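You operate a simulated robot arm through the tools that you are given. There is no shell and no other tool.

The job below is to be done with a simulated robot arm. You get a single attempt, and the scene is never put back.

## Task
Give the empty blue turntable a trial run, switch off and lock it.
Fine: free the yellow lever, switch on, start with green and stop it with red while it turns.
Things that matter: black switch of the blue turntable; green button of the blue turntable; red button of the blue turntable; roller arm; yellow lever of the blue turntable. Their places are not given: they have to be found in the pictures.

It is judged by the outcome, as a careful person would: the job done as asked, and still so three seconds after it is handed in. It fails if anything else is knocked over, pushed out of place, dropped, spilled or broken.

## Robot
A 7-joint arm with a two-finger parallel gripper, fixed in place. Base frame: the origin is on the floor under the middle of its stand, x ahead of it, y to its left, z up. Units: mm, rad, N and s.
It reaches about 910 mm from its shoulder. Its first joint turns from -2.897 to 2.897 rad. Payload 3.43 kg.
Tool frame: the origin (TCP) lies between the finger pads and is the grasp point; the fingertips stand 30 mm ahead of it; z points along the fingers, y is the line along which they close. Largest opening 94 mm; finger width 28, thickness 10; the body of the gripper, 50 by 96 mm, starts 55 mm behind the TCP.
Orientation is that of the tool frame in the base frame, as a unit quaternion [w, x, y, z]. With the fingers straight down and closing along the base's y, the tool's x points along the base's -x, its y along +y and its z along -z.

## Interface
- The arm moves only by the tool apply_moves. Its arguments are lists of equal length, an entry for each row: "travel": the shift along the tool's x, y, z in units of 25 mm (1.0 is 25 mm), a list of three; "delta_rot": the turn, a rotation vector about the tool's x, y, z in units of 8 degrees (1.0 is 8 degrees), a list of three; "claw": the closure in counts, from 0 (fully open) to 255 (shut). In form: {"travel": [[dx, dy, dz], ...], "delta_rot": [[rx, ry, rz], ...], "claw": [claw, ...]}. A call has 1 to 20 rows; each row shifts and turns the commanded pose from where the row before left it, along the tool's axes as they then stand. A call with a number of a shift or a turn outside -1 to 1 is refused whole. Each row takes 0.2 s and may step no farther than 50 mm and 0.15 rad from the row before; otherwise, or with a gripper value out of range, the whole call is refused. Where a pose cannot be reached the arm comes as near as it can. A force on the tool above 90 N (or 10 N above the force at the start of the call, whichever is more), or a blocked arm, ends the call early, and 0.2 s more pass. The fingers move at their own pace (about 45 mm/s each) and stop on an object; they squeeze with about 43 N. The grip force told is the motor's: it shows also when the fingers shut on nothing. Time passes only in rows, and 0.2 s behind the last, so rows that do not move let the fingers close. It gives the time, the measured TCP pose, the force on the tool (base axes), the opening and the grip force at its end, in the units of the frame above (readings bear some noise), with the torque about the TCP (base axes, N m) and any sound that the robot's microphone picked up.
- Cameras (640 x 400 px; columns grow to the right, rows downward): "scene" is fixed at [49.8, -503, 1246.8]; the picture's right is [-0.00, -1.00, 0.00], its down [-0.43, 0.00, -0.90] and it looks along [0.90, -0.00, -0.43] (base axes); focal length 331 px, centre (320, 200). "wrist" rides on the gripper at [76, 14, -103] in the tool frame; the picture's right is [-0.18, 0.98, 0.00], its down [-0.75, -0.14, -0.64] and it looks along [-0.63, -0.12, 0.77] (tool axes); focal length 243 px, centre (320, 200).
- camera(camera): a new picture of that camera. It takes no simulated time.
- move_column(by): slides the trunk up (or, below 0, down) by that many mm; the arm rides with it, the base frame stays. It gives what a move gives, with no picture.
- point_at(camera, pixels): for up to 12 pixels [column, row] of the newest picture of that camera ("zoom" is the newest enlarged one), the place [x, y, z] in the base frame of the surface seen there, good to about 2 mm. It takes no simulated time.
- inspect(camera, box): a new picture of the part [left, top, right, bottom] of that camera's present view, enlarged. It takes no simulated time.
- finish_job(): hands the job in; it is judged then, once.

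Unless the task says otherwise, let go and move clear before handing in.

The tools are called after "Call:" as name(argument=value, ...) on one line, values as JSON. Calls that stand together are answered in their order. apply_moves: Moves the arm, as the interface text tells. Its arguments: {"type":"object","properties":{"travel":{"type":"array","items":{"type":"array","items":{"type":"number"}}},"delta_rot":{"type":"array","items":{"type":"array","items":{"type":"number"}}},"claw":{"type":"array","items":{"type":"number"}}},"required":["travel","delta_rot","claw"]} The other tools are called the same way: move_column (by) moves the trunk up or down; camera (camera) takes a picture; point_at (camera, pixels) gives the place of the surface under pixels of a picture; inspect (camera, box) takes an enlarged picture of a part of a camera's view; finish_job () hands the job in.

At the start:

```text
clock: 0.0
position: [611.5, -235.5, 1118.5]
tool_rot: [0.0, 0.0, 1.0, -0.001]
wrist_force: [0.7, 0.3, 0.4]
moment: [0.0, 0.03, 0.02]
gripper_width: 93.9
finger_force: 0.1
trunk travel left (down, up): [-400.0, 210.0]
```

scene: 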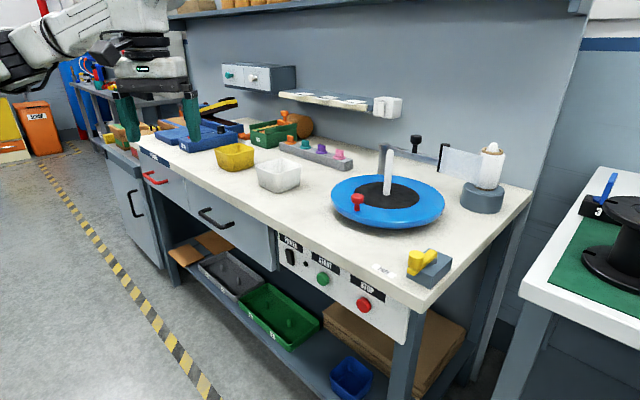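
wrist: 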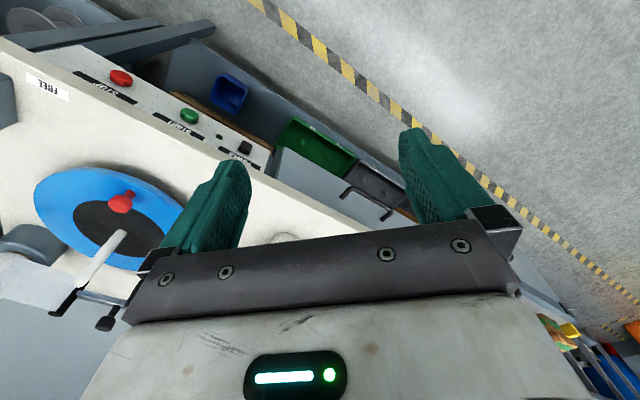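

The scene picture shows the blue turntable (about 388,200), a panel with POWER/START/STOP (290,257; 323,279; 364,304) and a yellow lever at (422,262). I'll enlarge these parts to see details.

Call:
inspect(camera="scene", box=[260, 220, 460, 345])

Call:
inspect(camera="scene", box=[320, 120, 520, 245])

Call:
inspect(camera="scene", box=[360, 230, 470, 300])

Call:
inspect(camera="wrist", box=[0, 40, 280, 330])

```text
3.20 times, centred on (360, 282) of scene
```

zoom: 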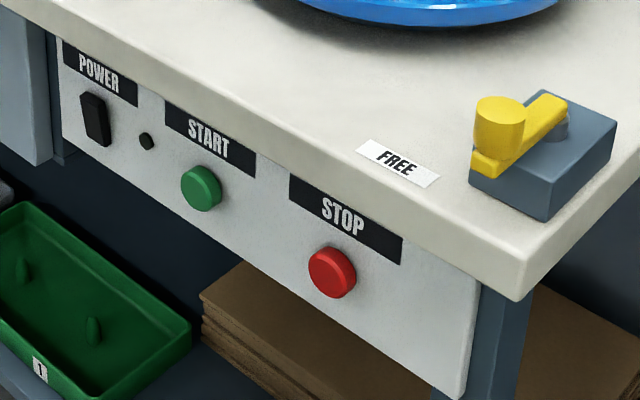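

```text
3.20 times, centred on (420, 182) of scene
```

zoom: 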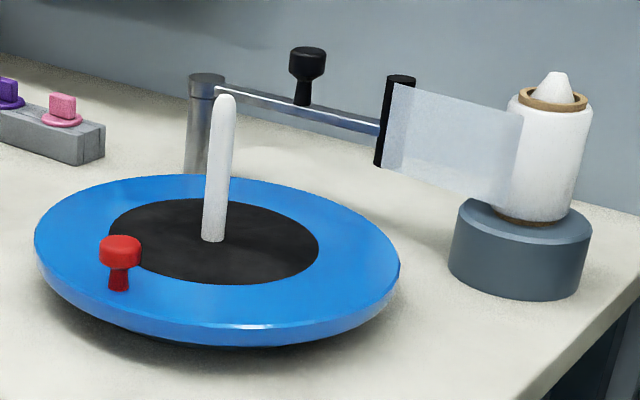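

```text
5.71 times, centred on (415, 265) of scene
```

zoom: 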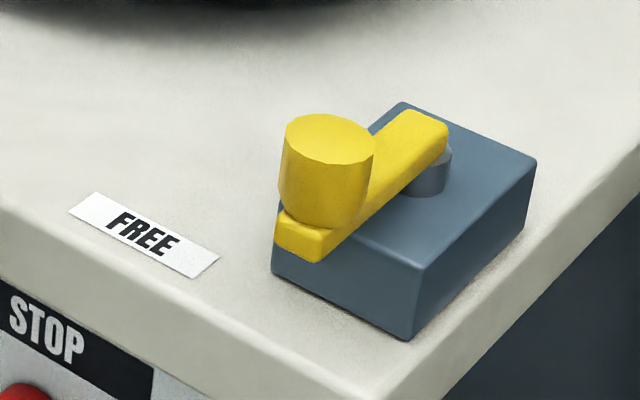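

```text
1.38 times, centred on (140, 185) of wrist
```

zoom: 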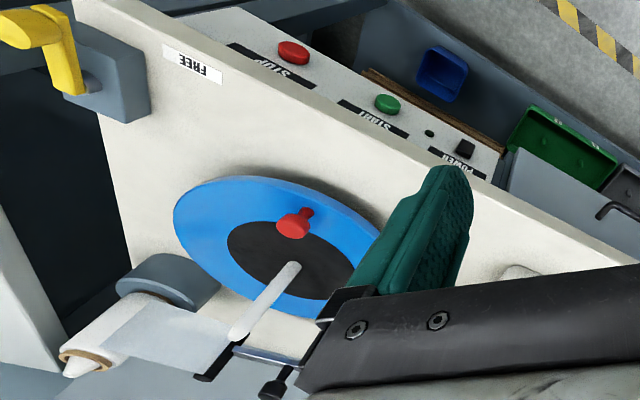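

The panel and lever are clear in the zoomed pictures: the lever's knob is near zoom (328,160) with its pivot at (425,175) and a FREE label to one side. I'll measure the places of these parts now.

Call:
point_at(camera="scene", pixels=[[290, 257], [323, 279], [364, 304], [305, 263], [416, 255], [433, 252], [382, 270], [436, 257], [280, 250], [400, 325], [427, 280], [447, 258]])

Call:
point_at(camera="scene", pixels=[[357, 197], [388, 152], [386, 195], [333, 200], [443, 205], [388, 224], [416, 137], [384, 147], [441, 158], [445, 146], [490, 150], [480, 200]])

Call:
inspect(camera="scene", box=[275, 225, 385, 325])

```text
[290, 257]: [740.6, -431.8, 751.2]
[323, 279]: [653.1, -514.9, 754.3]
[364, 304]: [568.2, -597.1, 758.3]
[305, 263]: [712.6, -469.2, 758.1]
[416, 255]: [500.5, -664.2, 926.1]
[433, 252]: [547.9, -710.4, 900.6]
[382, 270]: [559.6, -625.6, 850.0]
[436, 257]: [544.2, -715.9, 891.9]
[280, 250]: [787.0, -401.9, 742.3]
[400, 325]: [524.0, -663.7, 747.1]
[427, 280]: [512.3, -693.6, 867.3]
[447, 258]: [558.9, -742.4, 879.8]
```

```text
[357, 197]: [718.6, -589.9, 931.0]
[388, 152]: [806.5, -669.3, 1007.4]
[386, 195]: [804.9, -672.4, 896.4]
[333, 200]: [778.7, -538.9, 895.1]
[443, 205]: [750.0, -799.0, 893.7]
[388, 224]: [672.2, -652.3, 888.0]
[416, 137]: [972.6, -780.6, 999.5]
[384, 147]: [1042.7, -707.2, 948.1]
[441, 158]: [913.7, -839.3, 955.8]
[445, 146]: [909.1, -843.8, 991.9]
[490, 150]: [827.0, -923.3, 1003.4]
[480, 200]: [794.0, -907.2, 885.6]
```

```text
4.00 times, centred on (330, 275) of scene
```

zoom: 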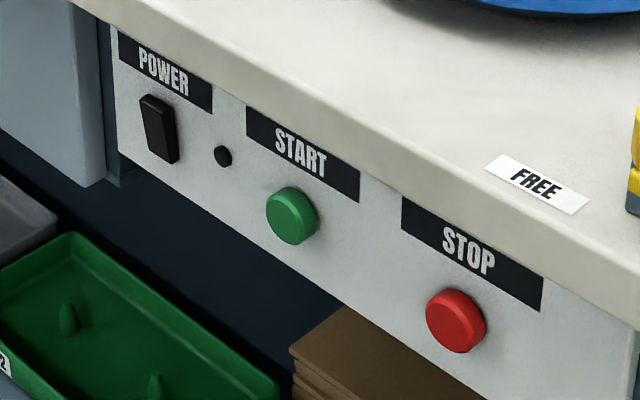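

The buttons sit about 824 mm straight ahead along the bench's inward normal (0.69,-0.72), and the lever points toward the front edge, with FREE to its left. I'll measure the finer details of the switch, panel face, lever and table edge from enlarged pictures.

Call:
point_at(camera="zoom", pixels=[[158, 105], [162, 128], [165, 155], [185, 140], [222, 156], [292, 215], [250, 170], [455, 320], [570, 300], [400, 300], [525, 178], [300, 110]])

Call:
inspect(camera="scene", box=[278, 238, 318, 274])

```text
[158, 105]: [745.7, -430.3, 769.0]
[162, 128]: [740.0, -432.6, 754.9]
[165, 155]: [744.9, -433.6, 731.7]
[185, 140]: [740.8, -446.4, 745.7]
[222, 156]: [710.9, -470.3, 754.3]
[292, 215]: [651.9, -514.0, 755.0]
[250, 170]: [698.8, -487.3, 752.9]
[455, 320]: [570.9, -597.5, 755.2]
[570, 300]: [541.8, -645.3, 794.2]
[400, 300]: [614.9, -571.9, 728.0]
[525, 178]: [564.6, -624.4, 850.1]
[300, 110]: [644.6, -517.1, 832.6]
```

```text
11.11 times, centred on (298, 256) of scene
```

zoom: 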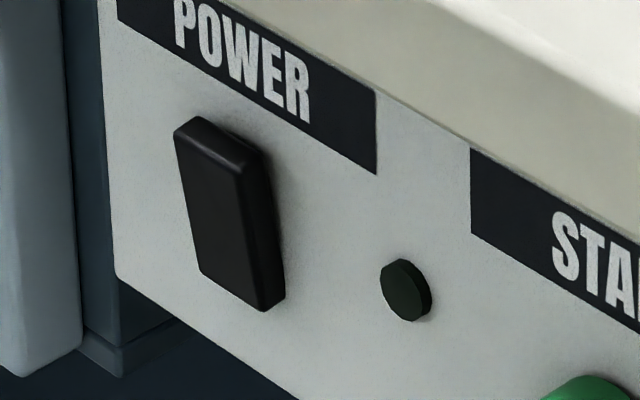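

The bench stands at exactly 45° (panel plane x−y ≈ 1187), and the switch is a black rocker about 10 mm proud with an unlit lamp beside it. I'll measure the rocker's profile to see which end sticks out.

Call:
point_at(camera="zoom", pixels=[[205, 140], [212, 165], [218, 190], [224, 215], [230, 240], [238, 265], [245, 285], [275, 280], [262, 200], [262, 150], [150, 200], [405, 290]])

Call:
inspect(camera="wrist", box=[0, 30, 140, 120])

```text
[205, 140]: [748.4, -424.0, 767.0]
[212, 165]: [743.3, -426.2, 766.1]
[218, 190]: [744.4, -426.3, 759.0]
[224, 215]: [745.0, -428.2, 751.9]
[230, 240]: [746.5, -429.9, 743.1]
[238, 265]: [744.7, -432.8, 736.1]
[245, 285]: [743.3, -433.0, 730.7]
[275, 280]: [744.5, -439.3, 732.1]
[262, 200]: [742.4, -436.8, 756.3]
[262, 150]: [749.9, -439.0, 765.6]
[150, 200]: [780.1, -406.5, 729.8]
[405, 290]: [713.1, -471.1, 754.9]
```

```text
4.44 times, centred on (70, 75) of wrist
```

zoom: 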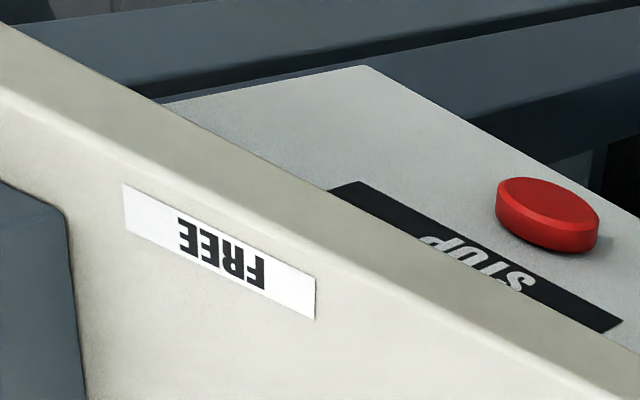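

The rocker's upper half stands out (~12 mm vs ~7 mm at the bottom), so it's off, and pressing the top should switch it on. Next I turn the tool 45° to square up with the bench and move over toward the lever at a safe height for a close look.

Call:
apply_moves(travel=[[0, 0, 0], [0, 0, 0], [0, 0, 0], [0, 0, 0], [0, 0, 0], [0, 0, 0], [-0.26, -0.93, 0.19], [-0.26, -0.93, 0.19], [-0.26, -0.93, 0.19], [-0.26, -0.93, 0.19], [-0.26, -0.93, 0.19], [-0.26, -0.93, 0.19], [-0.26, -0.93, 0.19], [-0.26, -0.93, 0.19], [-0.26, -0.93, 0.19], [-0.26, -0.93, 0.19], [-0.26, -0.93, 0.19], [-0.26, -0.93, 0.19], [-0.26, -0.93, 0.19], [-0.26, -0.93, 0.19]], delta_rot=[[0, 0, 0.9375], [0, 0, 0.9375], [0, 0, 0.9375], [0, 0, 0.9375], [0, 0, 0.9375], [0, 0, 0.9375], [0, 0, 0], [0, 0, 0], [0, 0, 0], [0, 0, 0], [0, 0, 0], [0, 0, 0], [0, 0, 0], [0, 0, 0], [0, 0, 0], [0, 0, 0], [0, 0, 0], [0, 0, 0], [0, 0, 0], [0, 0, 0]], claw=[0, 0, 0, 0, 0, 0, 0, 0, 0, 0, 0, 0, 0, 0, 0, 0, 0, 0, 0, 0])

Call:
camera(camera="wrist")

Call:
camera(camera="scene")

```text
clock: 4.2
position: [444.6, -530.5, 1052.1]
tool_rot: [-0.001, 0.382, 0.924, -0.001]
wrist_force: [-0.6, 0.6, -0.6]
moment: [-0.01, 0.05, 0.04]
gripper_width: 94.0
finger_force: 0.1
trunk travel left (down, up): [-400.0, 210.0]
```

```text
taken
```

wrist: 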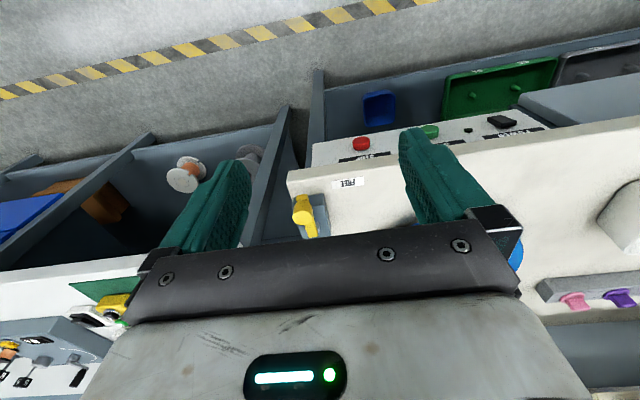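

```text
taken
```

scene: 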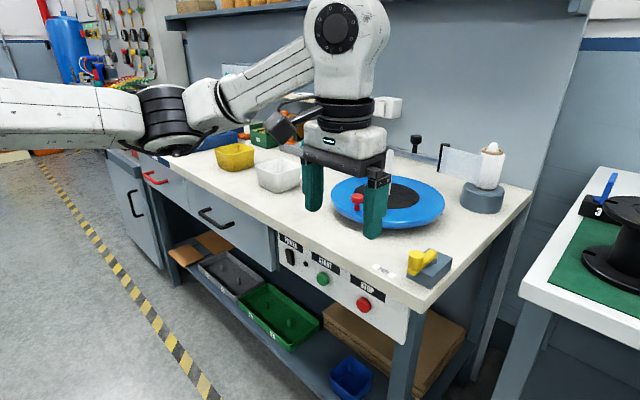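

The wrist view now shows the yellow lever at about (303,215) and the FREE label at (348,181). I'll zoom in on that area.

Call:
inspect(camera="wrist", box=[260, 160, 400, 250])

Call:
inspect(camera="scene", box=[390, 235, 460, 295])

```text
4.44 times, centred on (330, 205) of wrist
```

zoom: 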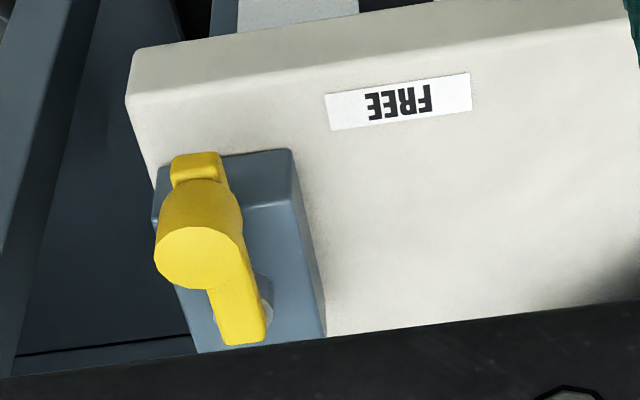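

```text
6.67 times, centred on (425, 265) of scene
```

zoom: 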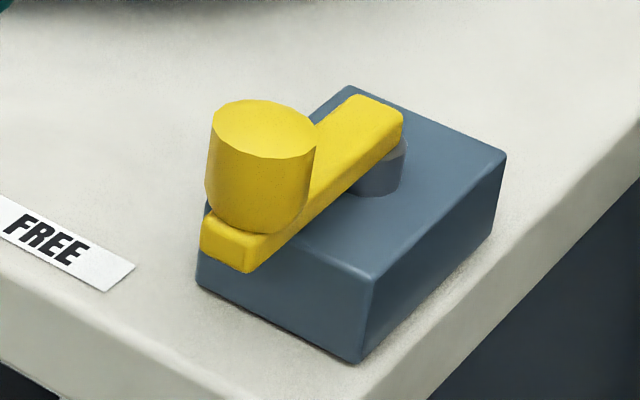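

No LOCK label is visible, only FREE left of the lever, so the current pose (pointing at the front edge) is the locked one. I'll measure the lever's knob, bar and block.

Call:
point_at(camera="zoom", pixels=[[215, 120], [263, 112], [312, 125], [265, 145], [262, 200], [210, 175], [308, 180], [225, 250], [245, 262], [340, 160], [385, 110], [375, 185]])

Call:
point_at(camera="wrist", pixels=[[303, 216], [303, 198], [303, 205], [310, 224], [313, 232], [325, 232], [348, 181], [335, 184], [362, 180], [323, 197], [290, 186], [318, 205]])

```text
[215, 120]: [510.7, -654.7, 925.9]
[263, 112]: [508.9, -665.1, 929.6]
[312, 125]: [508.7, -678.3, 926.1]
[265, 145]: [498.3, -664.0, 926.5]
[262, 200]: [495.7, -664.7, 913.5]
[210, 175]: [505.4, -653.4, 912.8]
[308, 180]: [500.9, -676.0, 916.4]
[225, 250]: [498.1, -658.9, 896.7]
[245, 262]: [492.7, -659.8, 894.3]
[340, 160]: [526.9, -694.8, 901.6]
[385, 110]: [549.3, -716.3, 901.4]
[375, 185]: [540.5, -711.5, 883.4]
```

```text
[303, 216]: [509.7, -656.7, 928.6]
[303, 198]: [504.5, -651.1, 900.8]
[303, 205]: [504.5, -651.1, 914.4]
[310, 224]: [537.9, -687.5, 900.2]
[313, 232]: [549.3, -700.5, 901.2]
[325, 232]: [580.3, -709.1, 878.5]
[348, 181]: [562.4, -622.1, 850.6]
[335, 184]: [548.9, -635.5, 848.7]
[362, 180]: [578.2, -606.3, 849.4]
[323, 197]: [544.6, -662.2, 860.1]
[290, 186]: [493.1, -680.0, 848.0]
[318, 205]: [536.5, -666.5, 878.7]
```

The knob centre is near (510,-666), radius ~14, z 901–928, and the pivot is near (549,-705). Before choosing a trunk height I'll measure where the arm's own links are.

Call:
point_at(camera="scene", pixels=[[20, 110], [70, 115], [165, 105], [165, 140], [215, 100], [280, 70], [340, 30], [345, 110], [345, 135], [313, 170], [376, 200]])

```text
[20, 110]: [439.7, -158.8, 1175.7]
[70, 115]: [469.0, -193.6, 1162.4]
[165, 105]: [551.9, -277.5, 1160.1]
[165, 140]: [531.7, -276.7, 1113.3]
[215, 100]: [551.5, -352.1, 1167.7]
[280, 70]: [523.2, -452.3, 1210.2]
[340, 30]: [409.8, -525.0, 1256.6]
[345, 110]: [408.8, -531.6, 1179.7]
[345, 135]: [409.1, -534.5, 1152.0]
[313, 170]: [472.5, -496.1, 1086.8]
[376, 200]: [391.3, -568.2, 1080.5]
```

The arm's elbow is near (590,-275,1140), well in front of the bench. I'll lower the trunk 200 mm so the shoulder is closer to the working heights; the hand is 130 mm clear of the bench edge.

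Call:
move_column(by=-200)

Call:
camera(camera="scene")

```text
clock: 6.4
position: [444.1, -529.9, 853.2]
tool_rot: [0.0, 0.383, 0.924, -0.001]
wrist_force: [-1.4, -0.4, -0.8]
moment: [-0.01, 0.03, 0.0]
gripper_width: 94.1
finger_force: 0.1
trunk travel left (down, up): [-200.0, 410.0]
```

```text
taken
```

scene: 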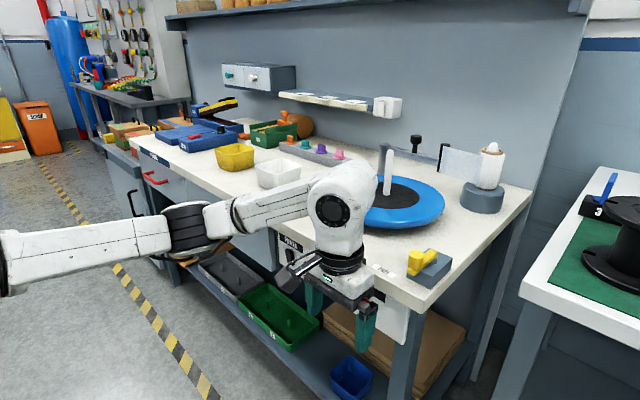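

The trunk is down 200 mm and nothing is touched; the arm's elbow joint is at (190,225) and hand at (340,290). I'll check link positions again to judge the reach to the lever.

Call:
point_at(camera="scene", pixels=[[3, 265], [3, 290], [40, 260], [120, 240], [190, 225], [190, 250], [335, 205], [240, 215]])

```text
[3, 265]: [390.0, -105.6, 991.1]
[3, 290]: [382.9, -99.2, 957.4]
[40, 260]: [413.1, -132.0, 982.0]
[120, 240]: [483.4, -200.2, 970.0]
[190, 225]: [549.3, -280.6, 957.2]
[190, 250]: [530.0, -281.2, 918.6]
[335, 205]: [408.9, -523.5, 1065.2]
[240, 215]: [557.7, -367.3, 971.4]
```

The forearm currently runs well in front of the bench. I'll raise the tool, shift right to line up with the lever, and pitch the fingers forward by 60° (30° below horizontal), all while staying ~100 mm in front of the bench edge.

Call:
apply_moves(travel=[[0, -0.4, -1], [0, -0.4, -1], [0, -0.4, -1], [0, -0.4, -1], [0, -0.4, -1], [0, 0, 0], [0, 0, 0], [0, 0, 0], [0, 0, 0], [0, 0, 0], [0, 0, 0], [0, 0, 0], [0, 0, 0], [0, 0, 0]], delta_rot=[[0, 0, 0], [0, 0, 0], [0, 0, 0], [0, 0, 0], [0, 0, 0], [0, -0.9375, 0], [0, -0.9375, 0], [0, -0.9375, 0], [0, -0.9375, 0], [0, -0.9375, 0], [0, -0.9375, 0], [0, -0.9375, 0], [0, -0.9375, 0], [0, 0, 0]], claw=[0, 0, 0, 0, 0, 0, 0, 0, 0, 0, 0, 0, 0, 0])

Call:
camera(camera="wrist")

Call:
camera(camera="scene")

```text
clock: 9.4
position: [408.1, -565.2, 977.5]
tool_rot: [0.463, 0.331, 0.8, -0.192]
wrist_force: [-0.7, 0.3, 0.7]
moment: [0.0, 0.0, 0.05]
gripper_width: 93.8
finger_force: 0.0
trunk travel left (down, up): [-200.0, 410.0]
```

```text
taken
```

wrist: 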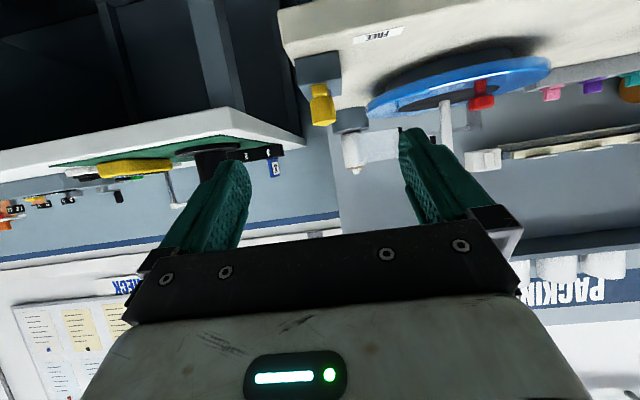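

```text
taken
```

scene: 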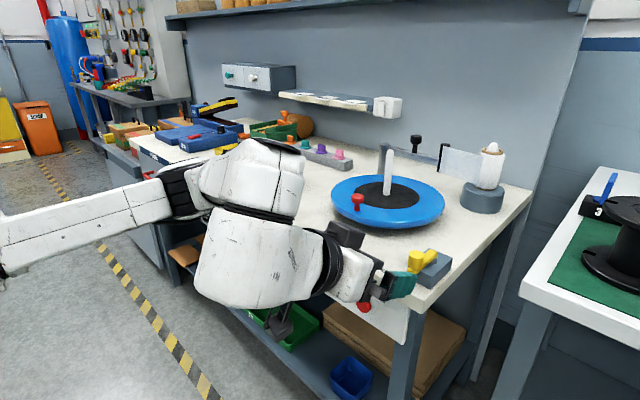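

The tool is now pitched and lined up (u≈111, w≈688) and the wrist view shows the lever at (320,100) upside-down. I'll check the clearance of the wrist housing to the bench edge.

Call:
point_at(camera="scene", pixels=[[180, 190], [250, 160], [250, 190], [295, 190], [260, 260], [320, 265], [350, 235], [345, 285], [395, 285], [280, 325]])

Call:
inspect(camera="wrist", box=[250, 20, 450, 145])

```text
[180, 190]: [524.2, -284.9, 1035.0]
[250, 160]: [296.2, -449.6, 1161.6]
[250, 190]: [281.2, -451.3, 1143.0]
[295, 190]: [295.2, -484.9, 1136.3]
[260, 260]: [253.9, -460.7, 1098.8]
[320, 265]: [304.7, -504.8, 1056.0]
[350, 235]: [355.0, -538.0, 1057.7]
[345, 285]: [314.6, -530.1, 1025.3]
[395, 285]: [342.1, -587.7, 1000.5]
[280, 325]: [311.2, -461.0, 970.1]
```

```text
3.20 times, centred on (350, 82) of wrist
```

zoom: 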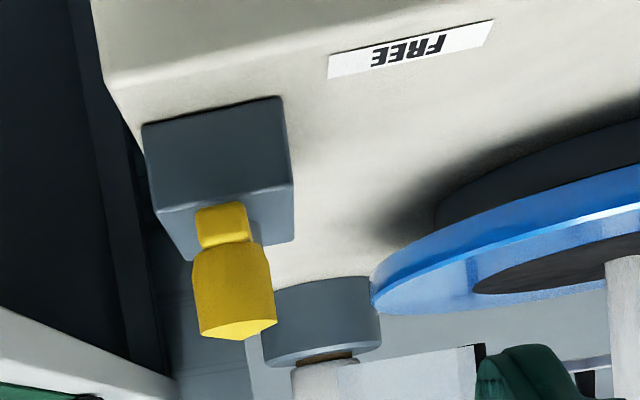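

The knob stands out clearly in the zoom at (235,295) with the bar end at (222,225). I'll measure its edges from this view.

Call:
point_at(camera="zoom", pixels=[[197, 290], [235, 290], [270, 290], [240, 265], [230, 330], [222, 225], [200, 225], [246, 222], [150, 160], [290, 150], [220, 150], [225, 195]])

```text
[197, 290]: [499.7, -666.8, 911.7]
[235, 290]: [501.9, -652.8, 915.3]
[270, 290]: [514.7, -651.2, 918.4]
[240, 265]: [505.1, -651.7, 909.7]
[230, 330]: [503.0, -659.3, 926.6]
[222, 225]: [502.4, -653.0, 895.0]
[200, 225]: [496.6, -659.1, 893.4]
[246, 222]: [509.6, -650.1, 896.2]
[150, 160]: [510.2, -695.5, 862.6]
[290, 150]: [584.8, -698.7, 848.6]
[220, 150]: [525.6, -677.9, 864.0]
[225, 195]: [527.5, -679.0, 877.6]
```

Knob centre comes out at u≈107.5, w≈830 (base ≈ (511,-663)), pivot ~55 mm behind it. I'll slide the open fingers around the knob without closing.

Call:
apply_moves(travel=[[-0.124, 0.024, 0.92], [-0.124, 0.024, 0.92], [-0.124, 0.024, 0.92], [-0.124, 0.024, 0.92], [-0.124, 0.024, 0.92], [-0.124, 0.024, 0.92], [0, 0, 0]], delta_rot=[[0, 0, 0], [0, 0, 0], [0, 0, 0], [0, 0, 0], [0, 0, 0], [0, 0, 0], [0, 0, 0]], claw=[0, 0, 0, 0, 0, 0, 0])

Call:
camera(camera="wrist")

Call:
camera(camera="scene")

```text
clock: 11.0
position: [501.6, -654.3, 923.3]
tool_rot: [0.462, 0.331, 0.8, -0.192]
wrist_force: [0.4, 0.1, 0.1]
moment: [-0.03, 0.03, -0.01]
gripper_width: 94.1
finger_force: 0.1
trunk travel left (down, up): [-200.0, 410.0]
```

```text
taken
```

wrist: 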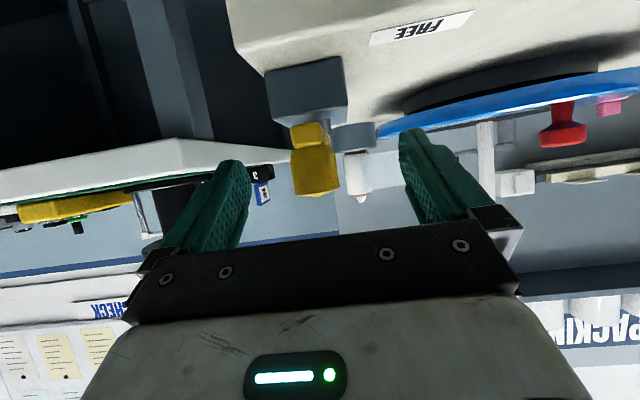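

```text
taken
```

scene: 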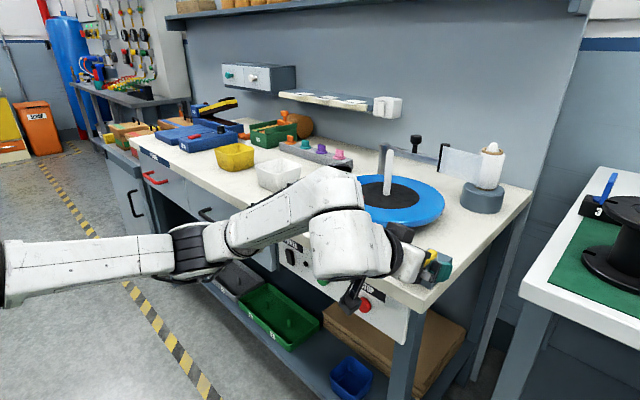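

The knob now sits between the open fingers at (315,165) and no force shows. I'll narrow the fingers to a loose cage of about 36 mm around the 28 mm knob.

Call:
apply_moves(travel=[[0, 0, 0], [0, 0, 0], [0, 0, 0], [0, 0, 0], [0, 0, 0]], delta_rot=[[0, 0, 0], [0, 0, 0], [0, 0, 0], [0, 0, 0], [0, 0, 0]], claw=[155, 155, 155, 155, 155])

Call:
inspect(camera="wrist", box=[220, 80, 420, 240])

Call:
inspect(camera="scene", box=[350, 210, 480, 310])

```text
clock: 12.2
position: [502.1, -655.1, 924.3]
tool_rot: [0.462, 0.331, 0.8, -0.191]
wrist_force: [-0.5, 0.8, 0.3]
moment: [0.01, -0.01, -0.01]
gripper_width: 36.7
finger_force: 0.1
trunk travel left (down, up): [-200.0, 410.0]
```

```text
2.50 times, centred on (320, 160) of wrist
```

zoom: 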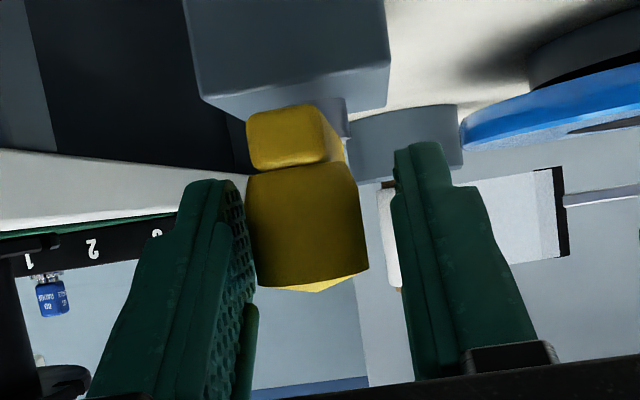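

```text
4.00 times, centred on (415, 260) of scene
```

zoom: 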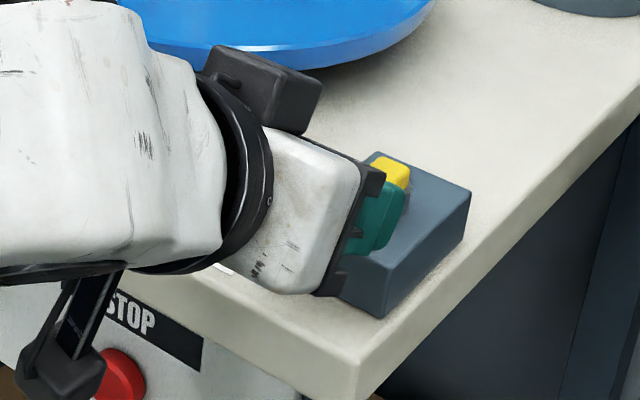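

The fingers are at 36.7 mm opening around the knob with no contact force. I'll start swinging the lever left toward FREE along its arc, first 40°.

Call:
apply_moves(travel=[[-0.018, 0.427, 0.031], [-0.034, 0.423, 0.059], [-0.0505, 0.4154, 0.0875], [-0.0665, 0.4058, 0.1152]], delta_rot=[[0.541, 0, 0.3125], [0.541, 0, 0.3125], [0.541, 0, 0.3125], [0.541, 0, 0.3125]], claw=[155, 155, 155, 155])

Call:
inspect(camera="wrist", box=[220, 80, 420, 240])

Call:
inspect(camera="scene", box=[350, 210, 480, 310])

```text
clock: 13.2
position: [541.3, -634.6, 925.6]
tool_rot: [0.423, 0.465, 0.73, -0.269]
wrist_force: [0.2, -0.1, -0.1]
moment: [0.02, 0.03, 0.02]
gripper_width: 36.8
finger_force: 0.0
trunk travel left (down, up): [-200.0, 410.0]
```

```text
2.50 times, centred on (320, 160) of wrist
```

zoom: 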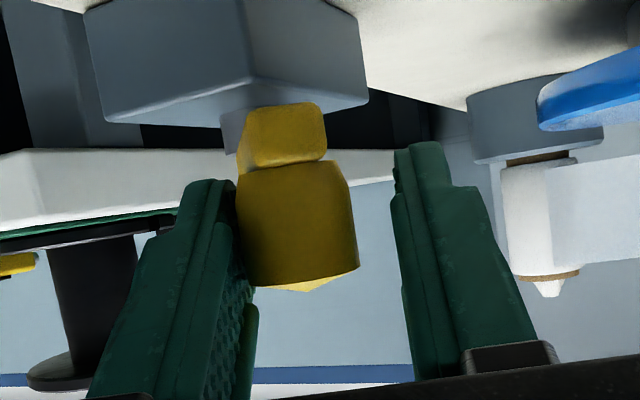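

```text
4.00 times, centred on (415, 260) of scene
```

zoom: 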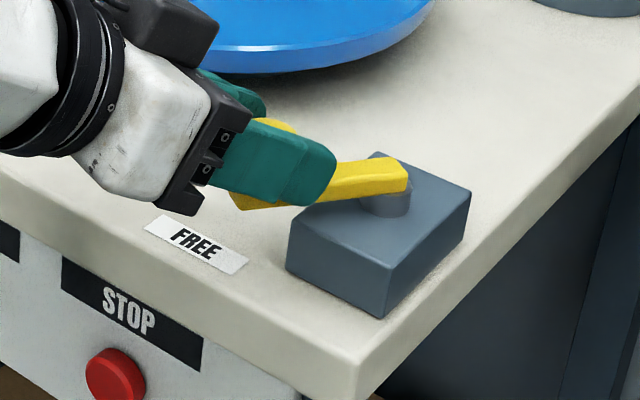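

The lever is following smoothly (about 38° turned, no force), now pointing left of the front. I'll continue the arc.

Call:
apply_moves(travel=[[-0.0822, 0.3927, 0.1424], [-0.0967, 0.3775, 0.1675]], delta_rot=[[0.541, 0, 0.3125], [0.541, 0, 0.3125]], claw=[155, 155])

Call:
inspect(camera="wrist", box=[220, 80, 420, 240])

Call:
inspect(camera="scene", box=[350, 210, 480, 310])

```text
clock: 13.8
position: [560.6, -635.8, 925.1]
tool_rot: [0.397, 0.527, 0.686, -0.306]
wrist_force: [0.1, -0.5, 0.7]
moment: [-0.02, 0.01, 0.0]
gripper_width: 36.8
finger_force: 0.1
trunk travel left (down, up): [-200.0, 410.0]
```

```text
2.50 times, centred on (320, 160) of wrist
```

zoom: 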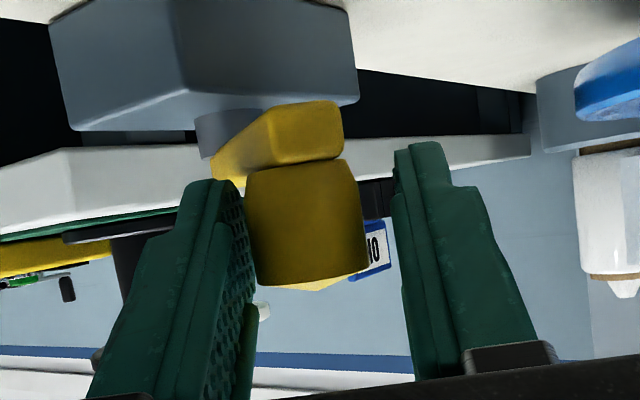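

```text
4.00 times, centred on (415, 260) of scene
```

zoom: 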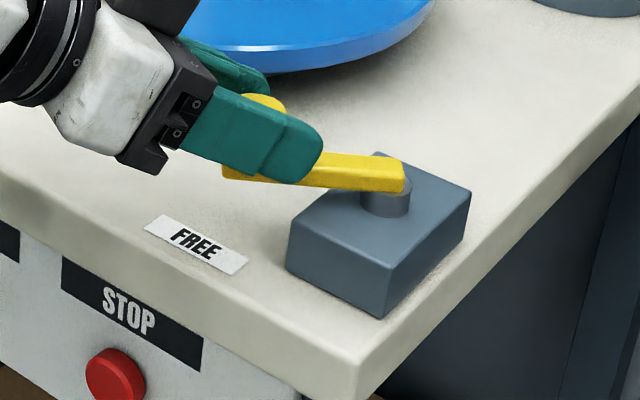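

The lever is at about 58° and still free. I'll continue the arc toward 90°.

Call:
apply_moves(travel=[[-0.111, 0.3596, 0.1922], [-0.1242, 0.339, 0.2152]], delta_rot=[[0.541, 0, 0.3125], [0.541, 0, 0.3125]], claw=[155, 155])

Call:
inspect(camera="wrist", box=[220, 80, 420, 240])

Call:
inspect(camera="scene", box=[350, 210, 480, 310])

```text
clock: 14.4
position: [576.2, -644.7, 925.5]
tool_rot: [0.367, 0.588, 0.635, -0.341]
wrist_force: [-18.7, 13.3, 3.8]
moment: [0.34, 0.49, -0.76]
gripper_width: 47.0
finger_force: 8.9
trunk travel left (down, up): [-200.0, 410.0]
```

```text
2.50 times, centred on (320, 160) of wrist
```

zoom: 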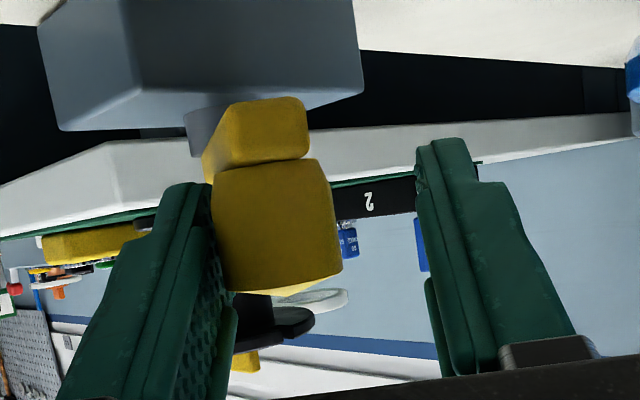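

```text
4.00 times, centred on (415, 260) of scene
```

zoom: 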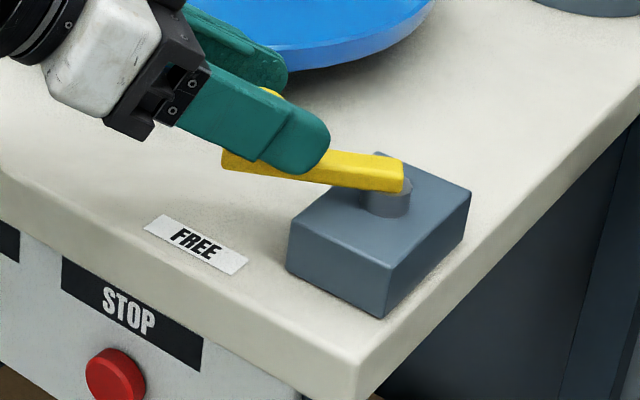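

Resistance appeared (about 23 N, fingers pushed open to 47 mm) with the lever now at roughly 60° pointing at the FREE label: it has reached its stop. I'll ease off to the right, open modestly and back straight out.

Call:
apply_moves(travel=[[0, -0.32, 0], [0, 0, 0], [0, 0, 0], [0, 0, -0.4], [0, 0, -1], [0, 0, -1], [0, 0, -1]], delta_rot=[[0, 0, 0], [0, 0, 0], [0, 0, 0], [0, 0, 0], [0, 0, 0], [0, 0, 0], [0, 0, 0]], claw=[140, 110, 100, 100, 100, 100, 100])

Call:
camera(camera="wrist")

Call:
inspect(camera="scene", box=[350, 210, 480, 310])

```text
clock: 16.0
position: [567.9, -571.4, 966.8]
tool_rot: [0.368, 0.585, 0.639, -0.338]
wrist_force: [0.1, -0.1, -1.3]
moment: [-0.01, -0.02, -0.03]
gripper_width: 57.1
finger_force: 0.0
trunk travel left (down, up): [-200.0, 410.0]
```

```text
taken
```

wrist: 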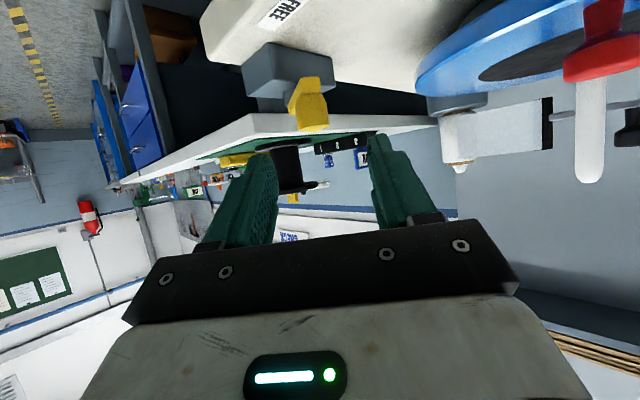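

```text
4.00 times, centred on (415, 260) of scene
```

zoom: 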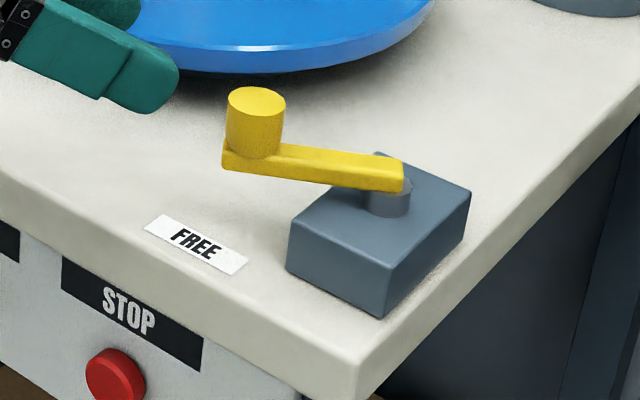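

The lever stays at FREE against its stop. I'll record its new place and then back off to the panel.

Call:
point_at(camera="zoom", pixels=[[256, 100], [255, 135], [232, 130], [282, 125], [390, 165], [235, 165], [320, 160], [385, 205]])

Call:
camera(camera="scene")

```text
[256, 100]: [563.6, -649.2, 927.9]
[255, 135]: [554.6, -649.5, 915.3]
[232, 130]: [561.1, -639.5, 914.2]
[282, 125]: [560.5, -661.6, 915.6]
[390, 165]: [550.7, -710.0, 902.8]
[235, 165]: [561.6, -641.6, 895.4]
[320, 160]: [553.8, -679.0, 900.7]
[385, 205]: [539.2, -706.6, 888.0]
```

```text
taken
```

scene: 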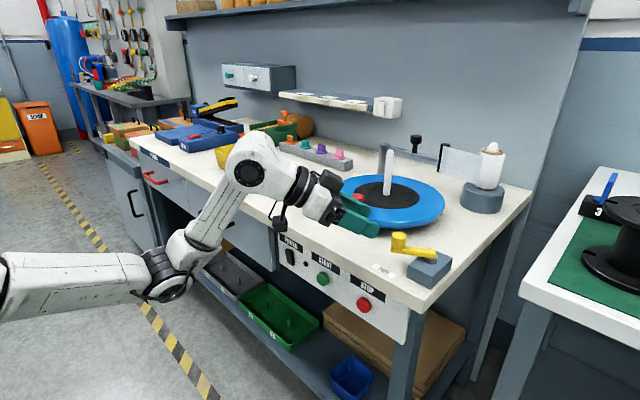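

Knob now rests at about (566,-652), i.e. ~62° turned. Next I back away, square the tool to the panel again (horizontal), close the fingers and shift left toward the POWER switch.

Call:
apply_moves(travel=[[0, 0, -1], [0, 0, -1], [0, 0, -1], [0, 0, 0], [0, 0, 0], [0, 0, 0], [0, 0, 0], [0, 0, 0], [0, 0, 0], [0, 0, 0], [0, 0, 0], [0, 0, 0], [0, 0, 0], [0, 0, 0], [0, 0, 0], [0, 0, 0]], delta_rot=[[0, 0, 0], [0, 0, 0], [0, 0, 0], [-0.541, 0, -0.3125], [-0.541, 0, -0.3125], [-0.541, 0, -0.3125], [-0.541, 0, -0.3125], [-0.541, 0, -0.3125], [-0.541, 0, -0.3125], [-0.541, 0, -0.3125], [-0.541, 0, -0.3125], [0, -0.9375, 0], [0, -0.9375, 0], [0, -0.9375, 0], [0, -0.9375, 0], [0, 0, 0]], claw=[100, 100, 100, 150, 200, 255, 255, 255, 255, 255, 255, 255, 255, 255, 255, 255])

Call:
camera(camera="scene")

```text
clock: 19.4
position: [560.8, -506.5, 1003.4]
tool_rot: [0.654, 0.27, 0.653, -0.271]
wrist_force: [-0.3, 0.3, -0.3]
moment: [0.01, -0.03, -0.03]
gripper_width: 0.3
finger_force: 33.0
trunk travel left (down, up): [-200.0, 410.0]
```

```text
taken
```

scene: 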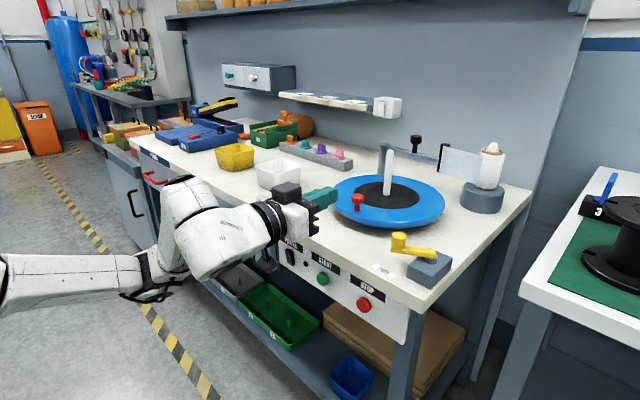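

The tool is level and square to the panel (u≈-38, w≈755, z≈1003) with fingers shut. I'll move left and down to stand off in front of the POWER rocker, keeping the fingertips ~50 mm short of the bench edge.

Call:
apply_moves(travel=[[0, 0.735, -0.05], [0, 0.735, -0.05], [0.93, 0.735, -0.05], [0.93, 0.735, -0.05], [0.93, 0.735, -0.05], [0.93, 0.735, -0.05], [0.93, 0.735, -0.05], [0.93, 0.735, -0.05], [0.93, 0.735, -0.05], [0.93, 0.735, -0.05], [0.93, 0, 0], [0.93, 0, 0], [0, 0, 0]], delta_rot=[[0, 0, 0], [0, 0, 0], [0, 0, 0], [0, 0, 0], [0, 0, 0], [0, 0, 0], [0, 0, 0], [0, 0, 0], [0, 0, 0], [0, 0, 0], [0, 0, 0], [0, 0, 0], [0, 0, 0]], claw=[255, 255, 255, 255, 255, 255, 255, 255, 255, 255, 255, 255, 255])

Call:
camera(camera="scene")

Call:
camera(camera="wrist")

```text
clock: 22.2
position: [682.6, -369.4, 772.4]
tool_rot: [0.653, 0.27, 0.653, -0.272]
wrist_force: [0.3, -0.5, -0.1]
moment: [0.02, 0.01, -0.01]
gripper_width: 0.0
finger_force: 33.0
trunk travel left (down, up): [-200.0, 410.0]
```

```text
taken
```

scene: 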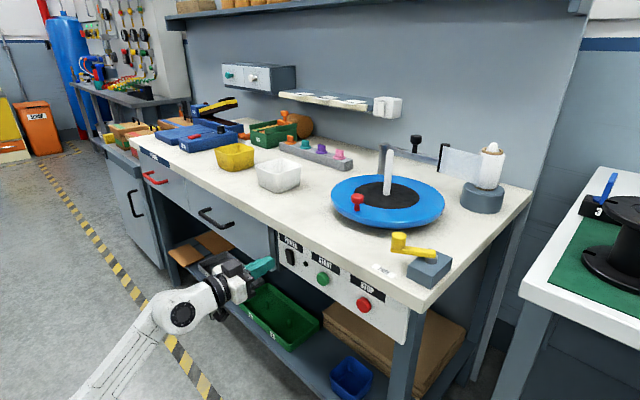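

```text
taken
```

wrist: 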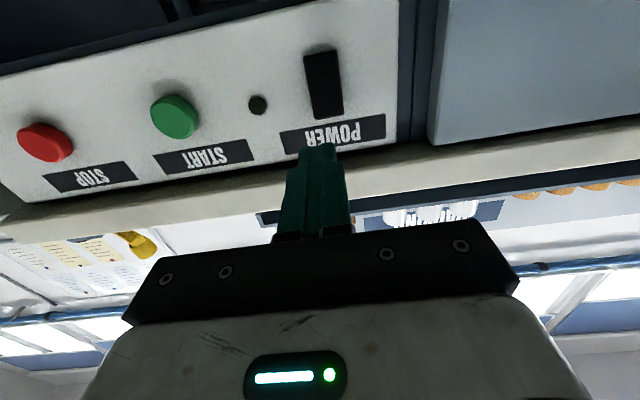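

The wrist view shows the rocker at (323,83) directly ahead of the closed fingers, with the lamp at (258,104). I'll zoom to measure the rocker from here.

Call:
inspect(camera="wrist", box=[230, 30, 400, 160])

Call:
point_at(camera="wrist", pixels=[[309, 60], [323, 56], [334, 54], [311, 70], [324, 70], [337, 70], [314, 90], [325, 90], [338, 90], [319, 110], [329, 110], [340, 108]])

Call:
point_at(camera="wrist", pixels=[[175, 117], [45, 143], [258, 104], [185, 102], [55, 130], [350, 80], [290, 80], [318, 150], [330, 150], [345, 180]])

```text
3.08 times, centred on (315, 95) of wrist
```

zoom: 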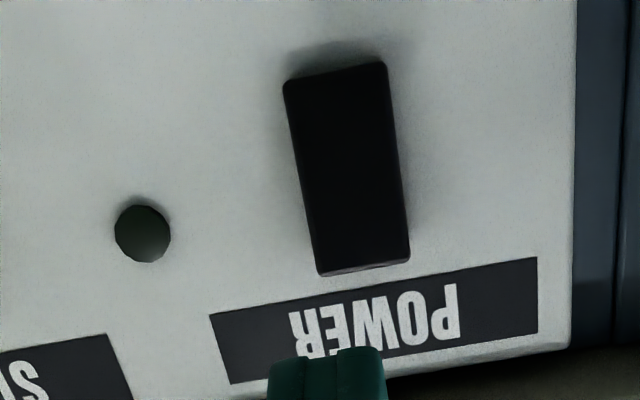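

```text
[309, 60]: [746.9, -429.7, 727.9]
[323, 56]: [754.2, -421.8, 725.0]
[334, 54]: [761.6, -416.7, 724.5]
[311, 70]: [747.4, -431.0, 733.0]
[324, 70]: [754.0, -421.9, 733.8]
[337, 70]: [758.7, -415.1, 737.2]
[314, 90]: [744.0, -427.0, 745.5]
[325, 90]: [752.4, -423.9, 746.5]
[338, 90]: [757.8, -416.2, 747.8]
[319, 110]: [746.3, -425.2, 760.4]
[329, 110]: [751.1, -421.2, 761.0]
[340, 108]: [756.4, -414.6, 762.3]
```

```text
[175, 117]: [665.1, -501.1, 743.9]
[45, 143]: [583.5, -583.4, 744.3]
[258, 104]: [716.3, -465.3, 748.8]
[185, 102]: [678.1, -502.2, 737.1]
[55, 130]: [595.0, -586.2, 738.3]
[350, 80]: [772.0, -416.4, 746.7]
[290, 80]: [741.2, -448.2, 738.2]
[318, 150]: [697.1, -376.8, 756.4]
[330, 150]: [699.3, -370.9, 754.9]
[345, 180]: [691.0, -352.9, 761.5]
```

The rocker measures u −242…−224, z 724–768, with its top standing ~4 mm prouder than its bottom. I'll shift 11.5 mm left, then advance the closed fingertips to just in front of its upper half.

Call:
apply_moves(travel=[[0.16, 0.46, 0], [0, 0, 0.9], [0, 0, 0.9], [0, 0, 0]], delta_rot=[[0, 0, 0], [0, 0, 0], [0, 0, 0], [0, 0, 0]], claw=[255, 255, 255, 255])

Call:
inspect(camera="wrist", box=[230, 30, 400, 190])

Call:
inspect(camera="scene", box=[240, 225, 340, 295])

```text
clock: 23.2
position: [722.4, -393.2, 769.8]
tool_rot: [0.653, 0.27, 0.653, -0.271]
wrist_force: [-0.3, -0.3, 0.2]
moment: [0.05, -0.03, 0.01]
gripper_width: 0.0
finger_force: 33.0
trunk travel left (down, up): [-200.0, 410.0]
```

```text
2.50 times, centred on (315, 110) of wrist
```

zoom: 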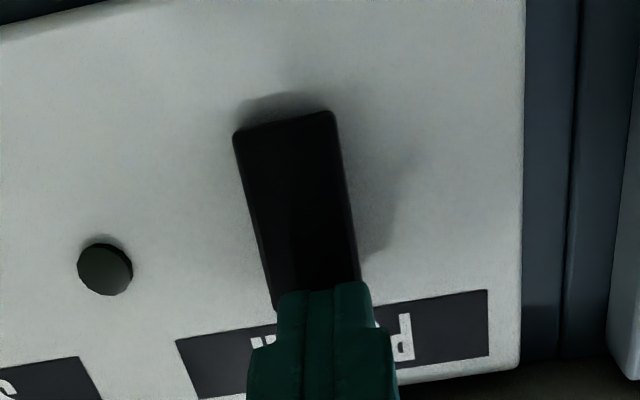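

```text
5.71 times, centred on (290, 260) of scene
```

zoom: 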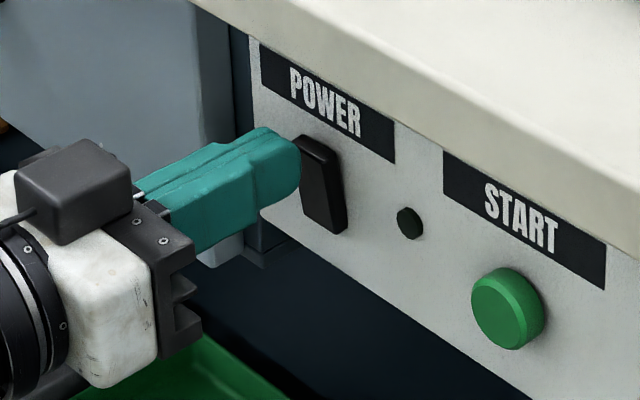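

The fingertips are at w≈819, lined up with the upper half of the rocker. I'll press in gently in small steps.

Call:
apply_moves(travel=[[0, 0, 0.3], [0, 0, 0.12], [0, 0, 0.12], [0, 0, 0.08]], delta_rot=[[0, 0, 0], [0, 0, 0], [0, 0, 0], [0, 0, 0]], claw=[255, 255, 255, 255])

Call:
inspect(camera="wrist", box=[230, 30, 400, 190])

Call:
inspect(camera="scene", box=[240, 225, 340, 295])

```text
clock: 24.1
position: [731.2, -401.2, 768.1]
tool_rot: [0.653, 0.269, 0.654, -0.272]
wrist_force: [-65.8, 79.9, -1.4]
moment: [2.08, -0.02, 0.08]
gripper_width: 0.0
finger_force: 32.8
trunk travel left (down, up): [-200.0, 410.0]
stopped in row 4: the force on the tool passed its limit at 100 N (the readings are from after the stop); the commanded pose is now the measured one
```

```text
2.50 times, centred on (315, 110) of wrist
```

zoom: 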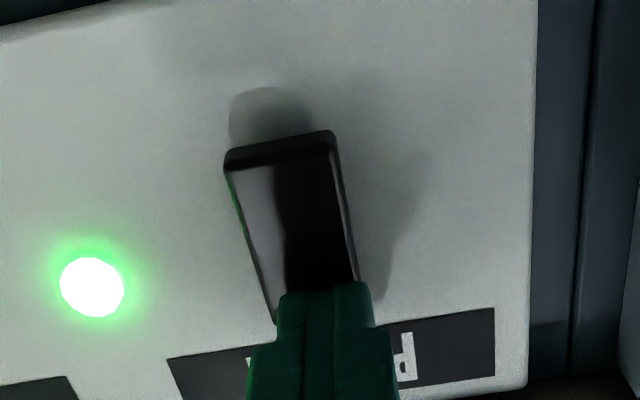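

```text
5.71 times, centred on (290, 260) of scene
```

zoom: 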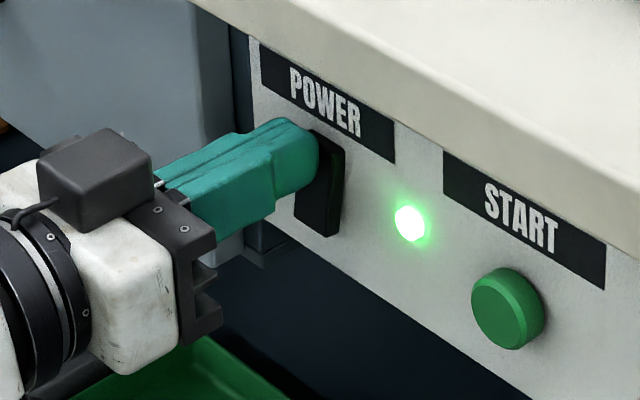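

The lamp beside the rocker is now lit green: power is on. I'll back off 30 mm and move right in front of the green START button, then measure it.

Call:
apply_moves(travel=[[0, 0, -0.4], [0, 0, -1], [0, -0.8, -0.6], [0, -0.8, 0], [0, -0.8, 0], [0, -0.8, 0], [0.16, -0.8, 0], [0.4, -0.6, 0], [0, 0, 0]], delta_rot=[[0, 0, 0], [0, 0, 0], [0, 0, 0], [0, 0, 0], [0, 0, 0], [0, 0, 0], [0, 0, 0], [0, 0, 0], [0, 0, 0]], claw=[255, 255, 255, 255, 255, 255, 255, 255, 255])

Call:
inspect(camera="wrist", box=[160, 30, 440, 210])

Call:
camera(camera="scene")

```text
clock: 26.1
position: [615.8, -448.5, 752.8]
tool_rot: [0.652, 0.272, 0.653, -0.272]
wrist_force: [-0.2, -0.2, 1.4]
moment: [0.02, 0.01, 0.01]
gripper_width: 0.1
finger_force: 32.8
trunk travel left (down, up): [-200.0, 410.0]
```

```text
2.22 times, centred on (300, 120) of wrist
```

zoom: 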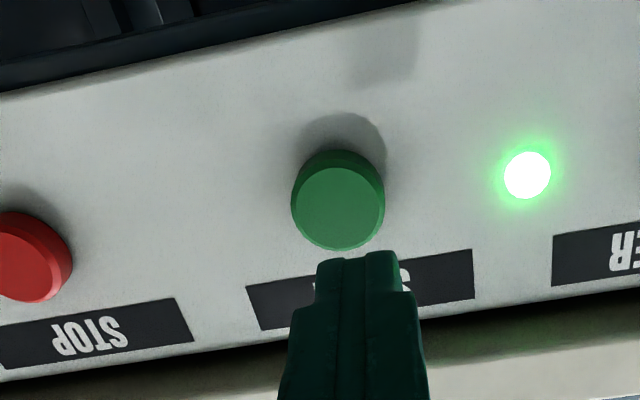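

```text
taken
```

scene: 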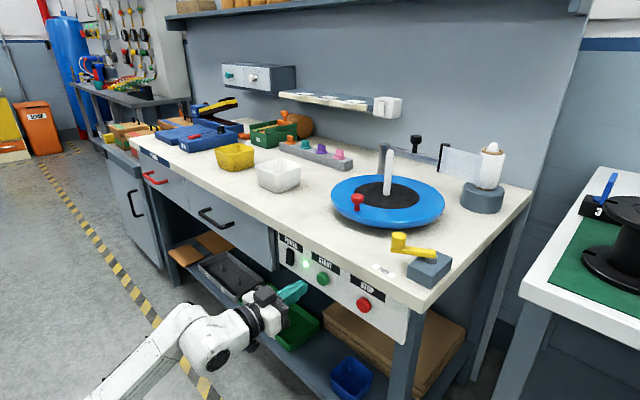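

The power lamp stays lit, and the START button is ahead at zoom (338,205). I'll measure the button faces of START and STOP and the rocker again.

Call:
inspect(camera="wrist", box=[160, 30, 440, 210])

Call:
point_at(camera="zoom", pixels=[[338, 205], [298, 200], [378, 212], [335, 172], [338, 240], [338, 158], [30, 260], [10, 260], [50, 285], [20, 290], [5, 225], [346, 275]])

Call:
inspect(camera="scene", box=[275, 225, 385, 325])

```text
2.22 times, centred on (300, 120) of wrist
```

zoom: 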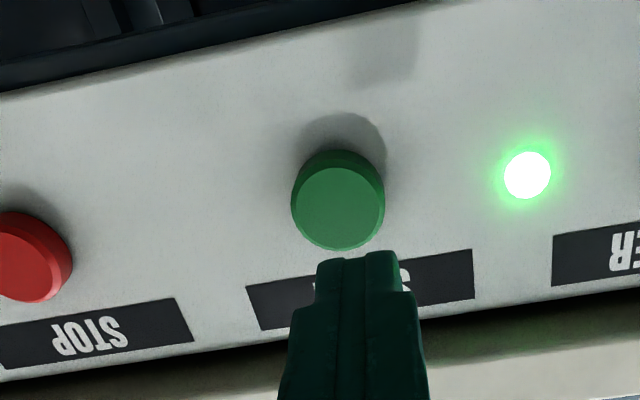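

```text
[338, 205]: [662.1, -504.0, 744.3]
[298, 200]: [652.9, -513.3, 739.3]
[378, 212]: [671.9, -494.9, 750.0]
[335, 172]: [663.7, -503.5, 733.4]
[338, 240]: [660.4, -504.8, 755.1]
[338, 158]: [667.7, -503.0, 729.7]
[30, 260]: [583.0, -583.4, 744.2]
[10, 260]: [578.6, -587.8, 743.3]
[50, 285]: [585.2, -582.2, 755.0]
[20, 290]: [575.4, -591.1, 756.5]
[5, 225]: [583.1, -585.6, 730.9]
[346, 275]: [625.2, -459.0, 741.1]
```

```text
4.00 times, centred on (330, 275) of scene
```

zoom: 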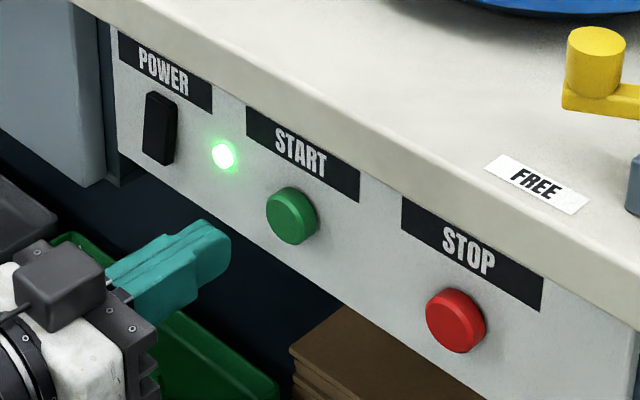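

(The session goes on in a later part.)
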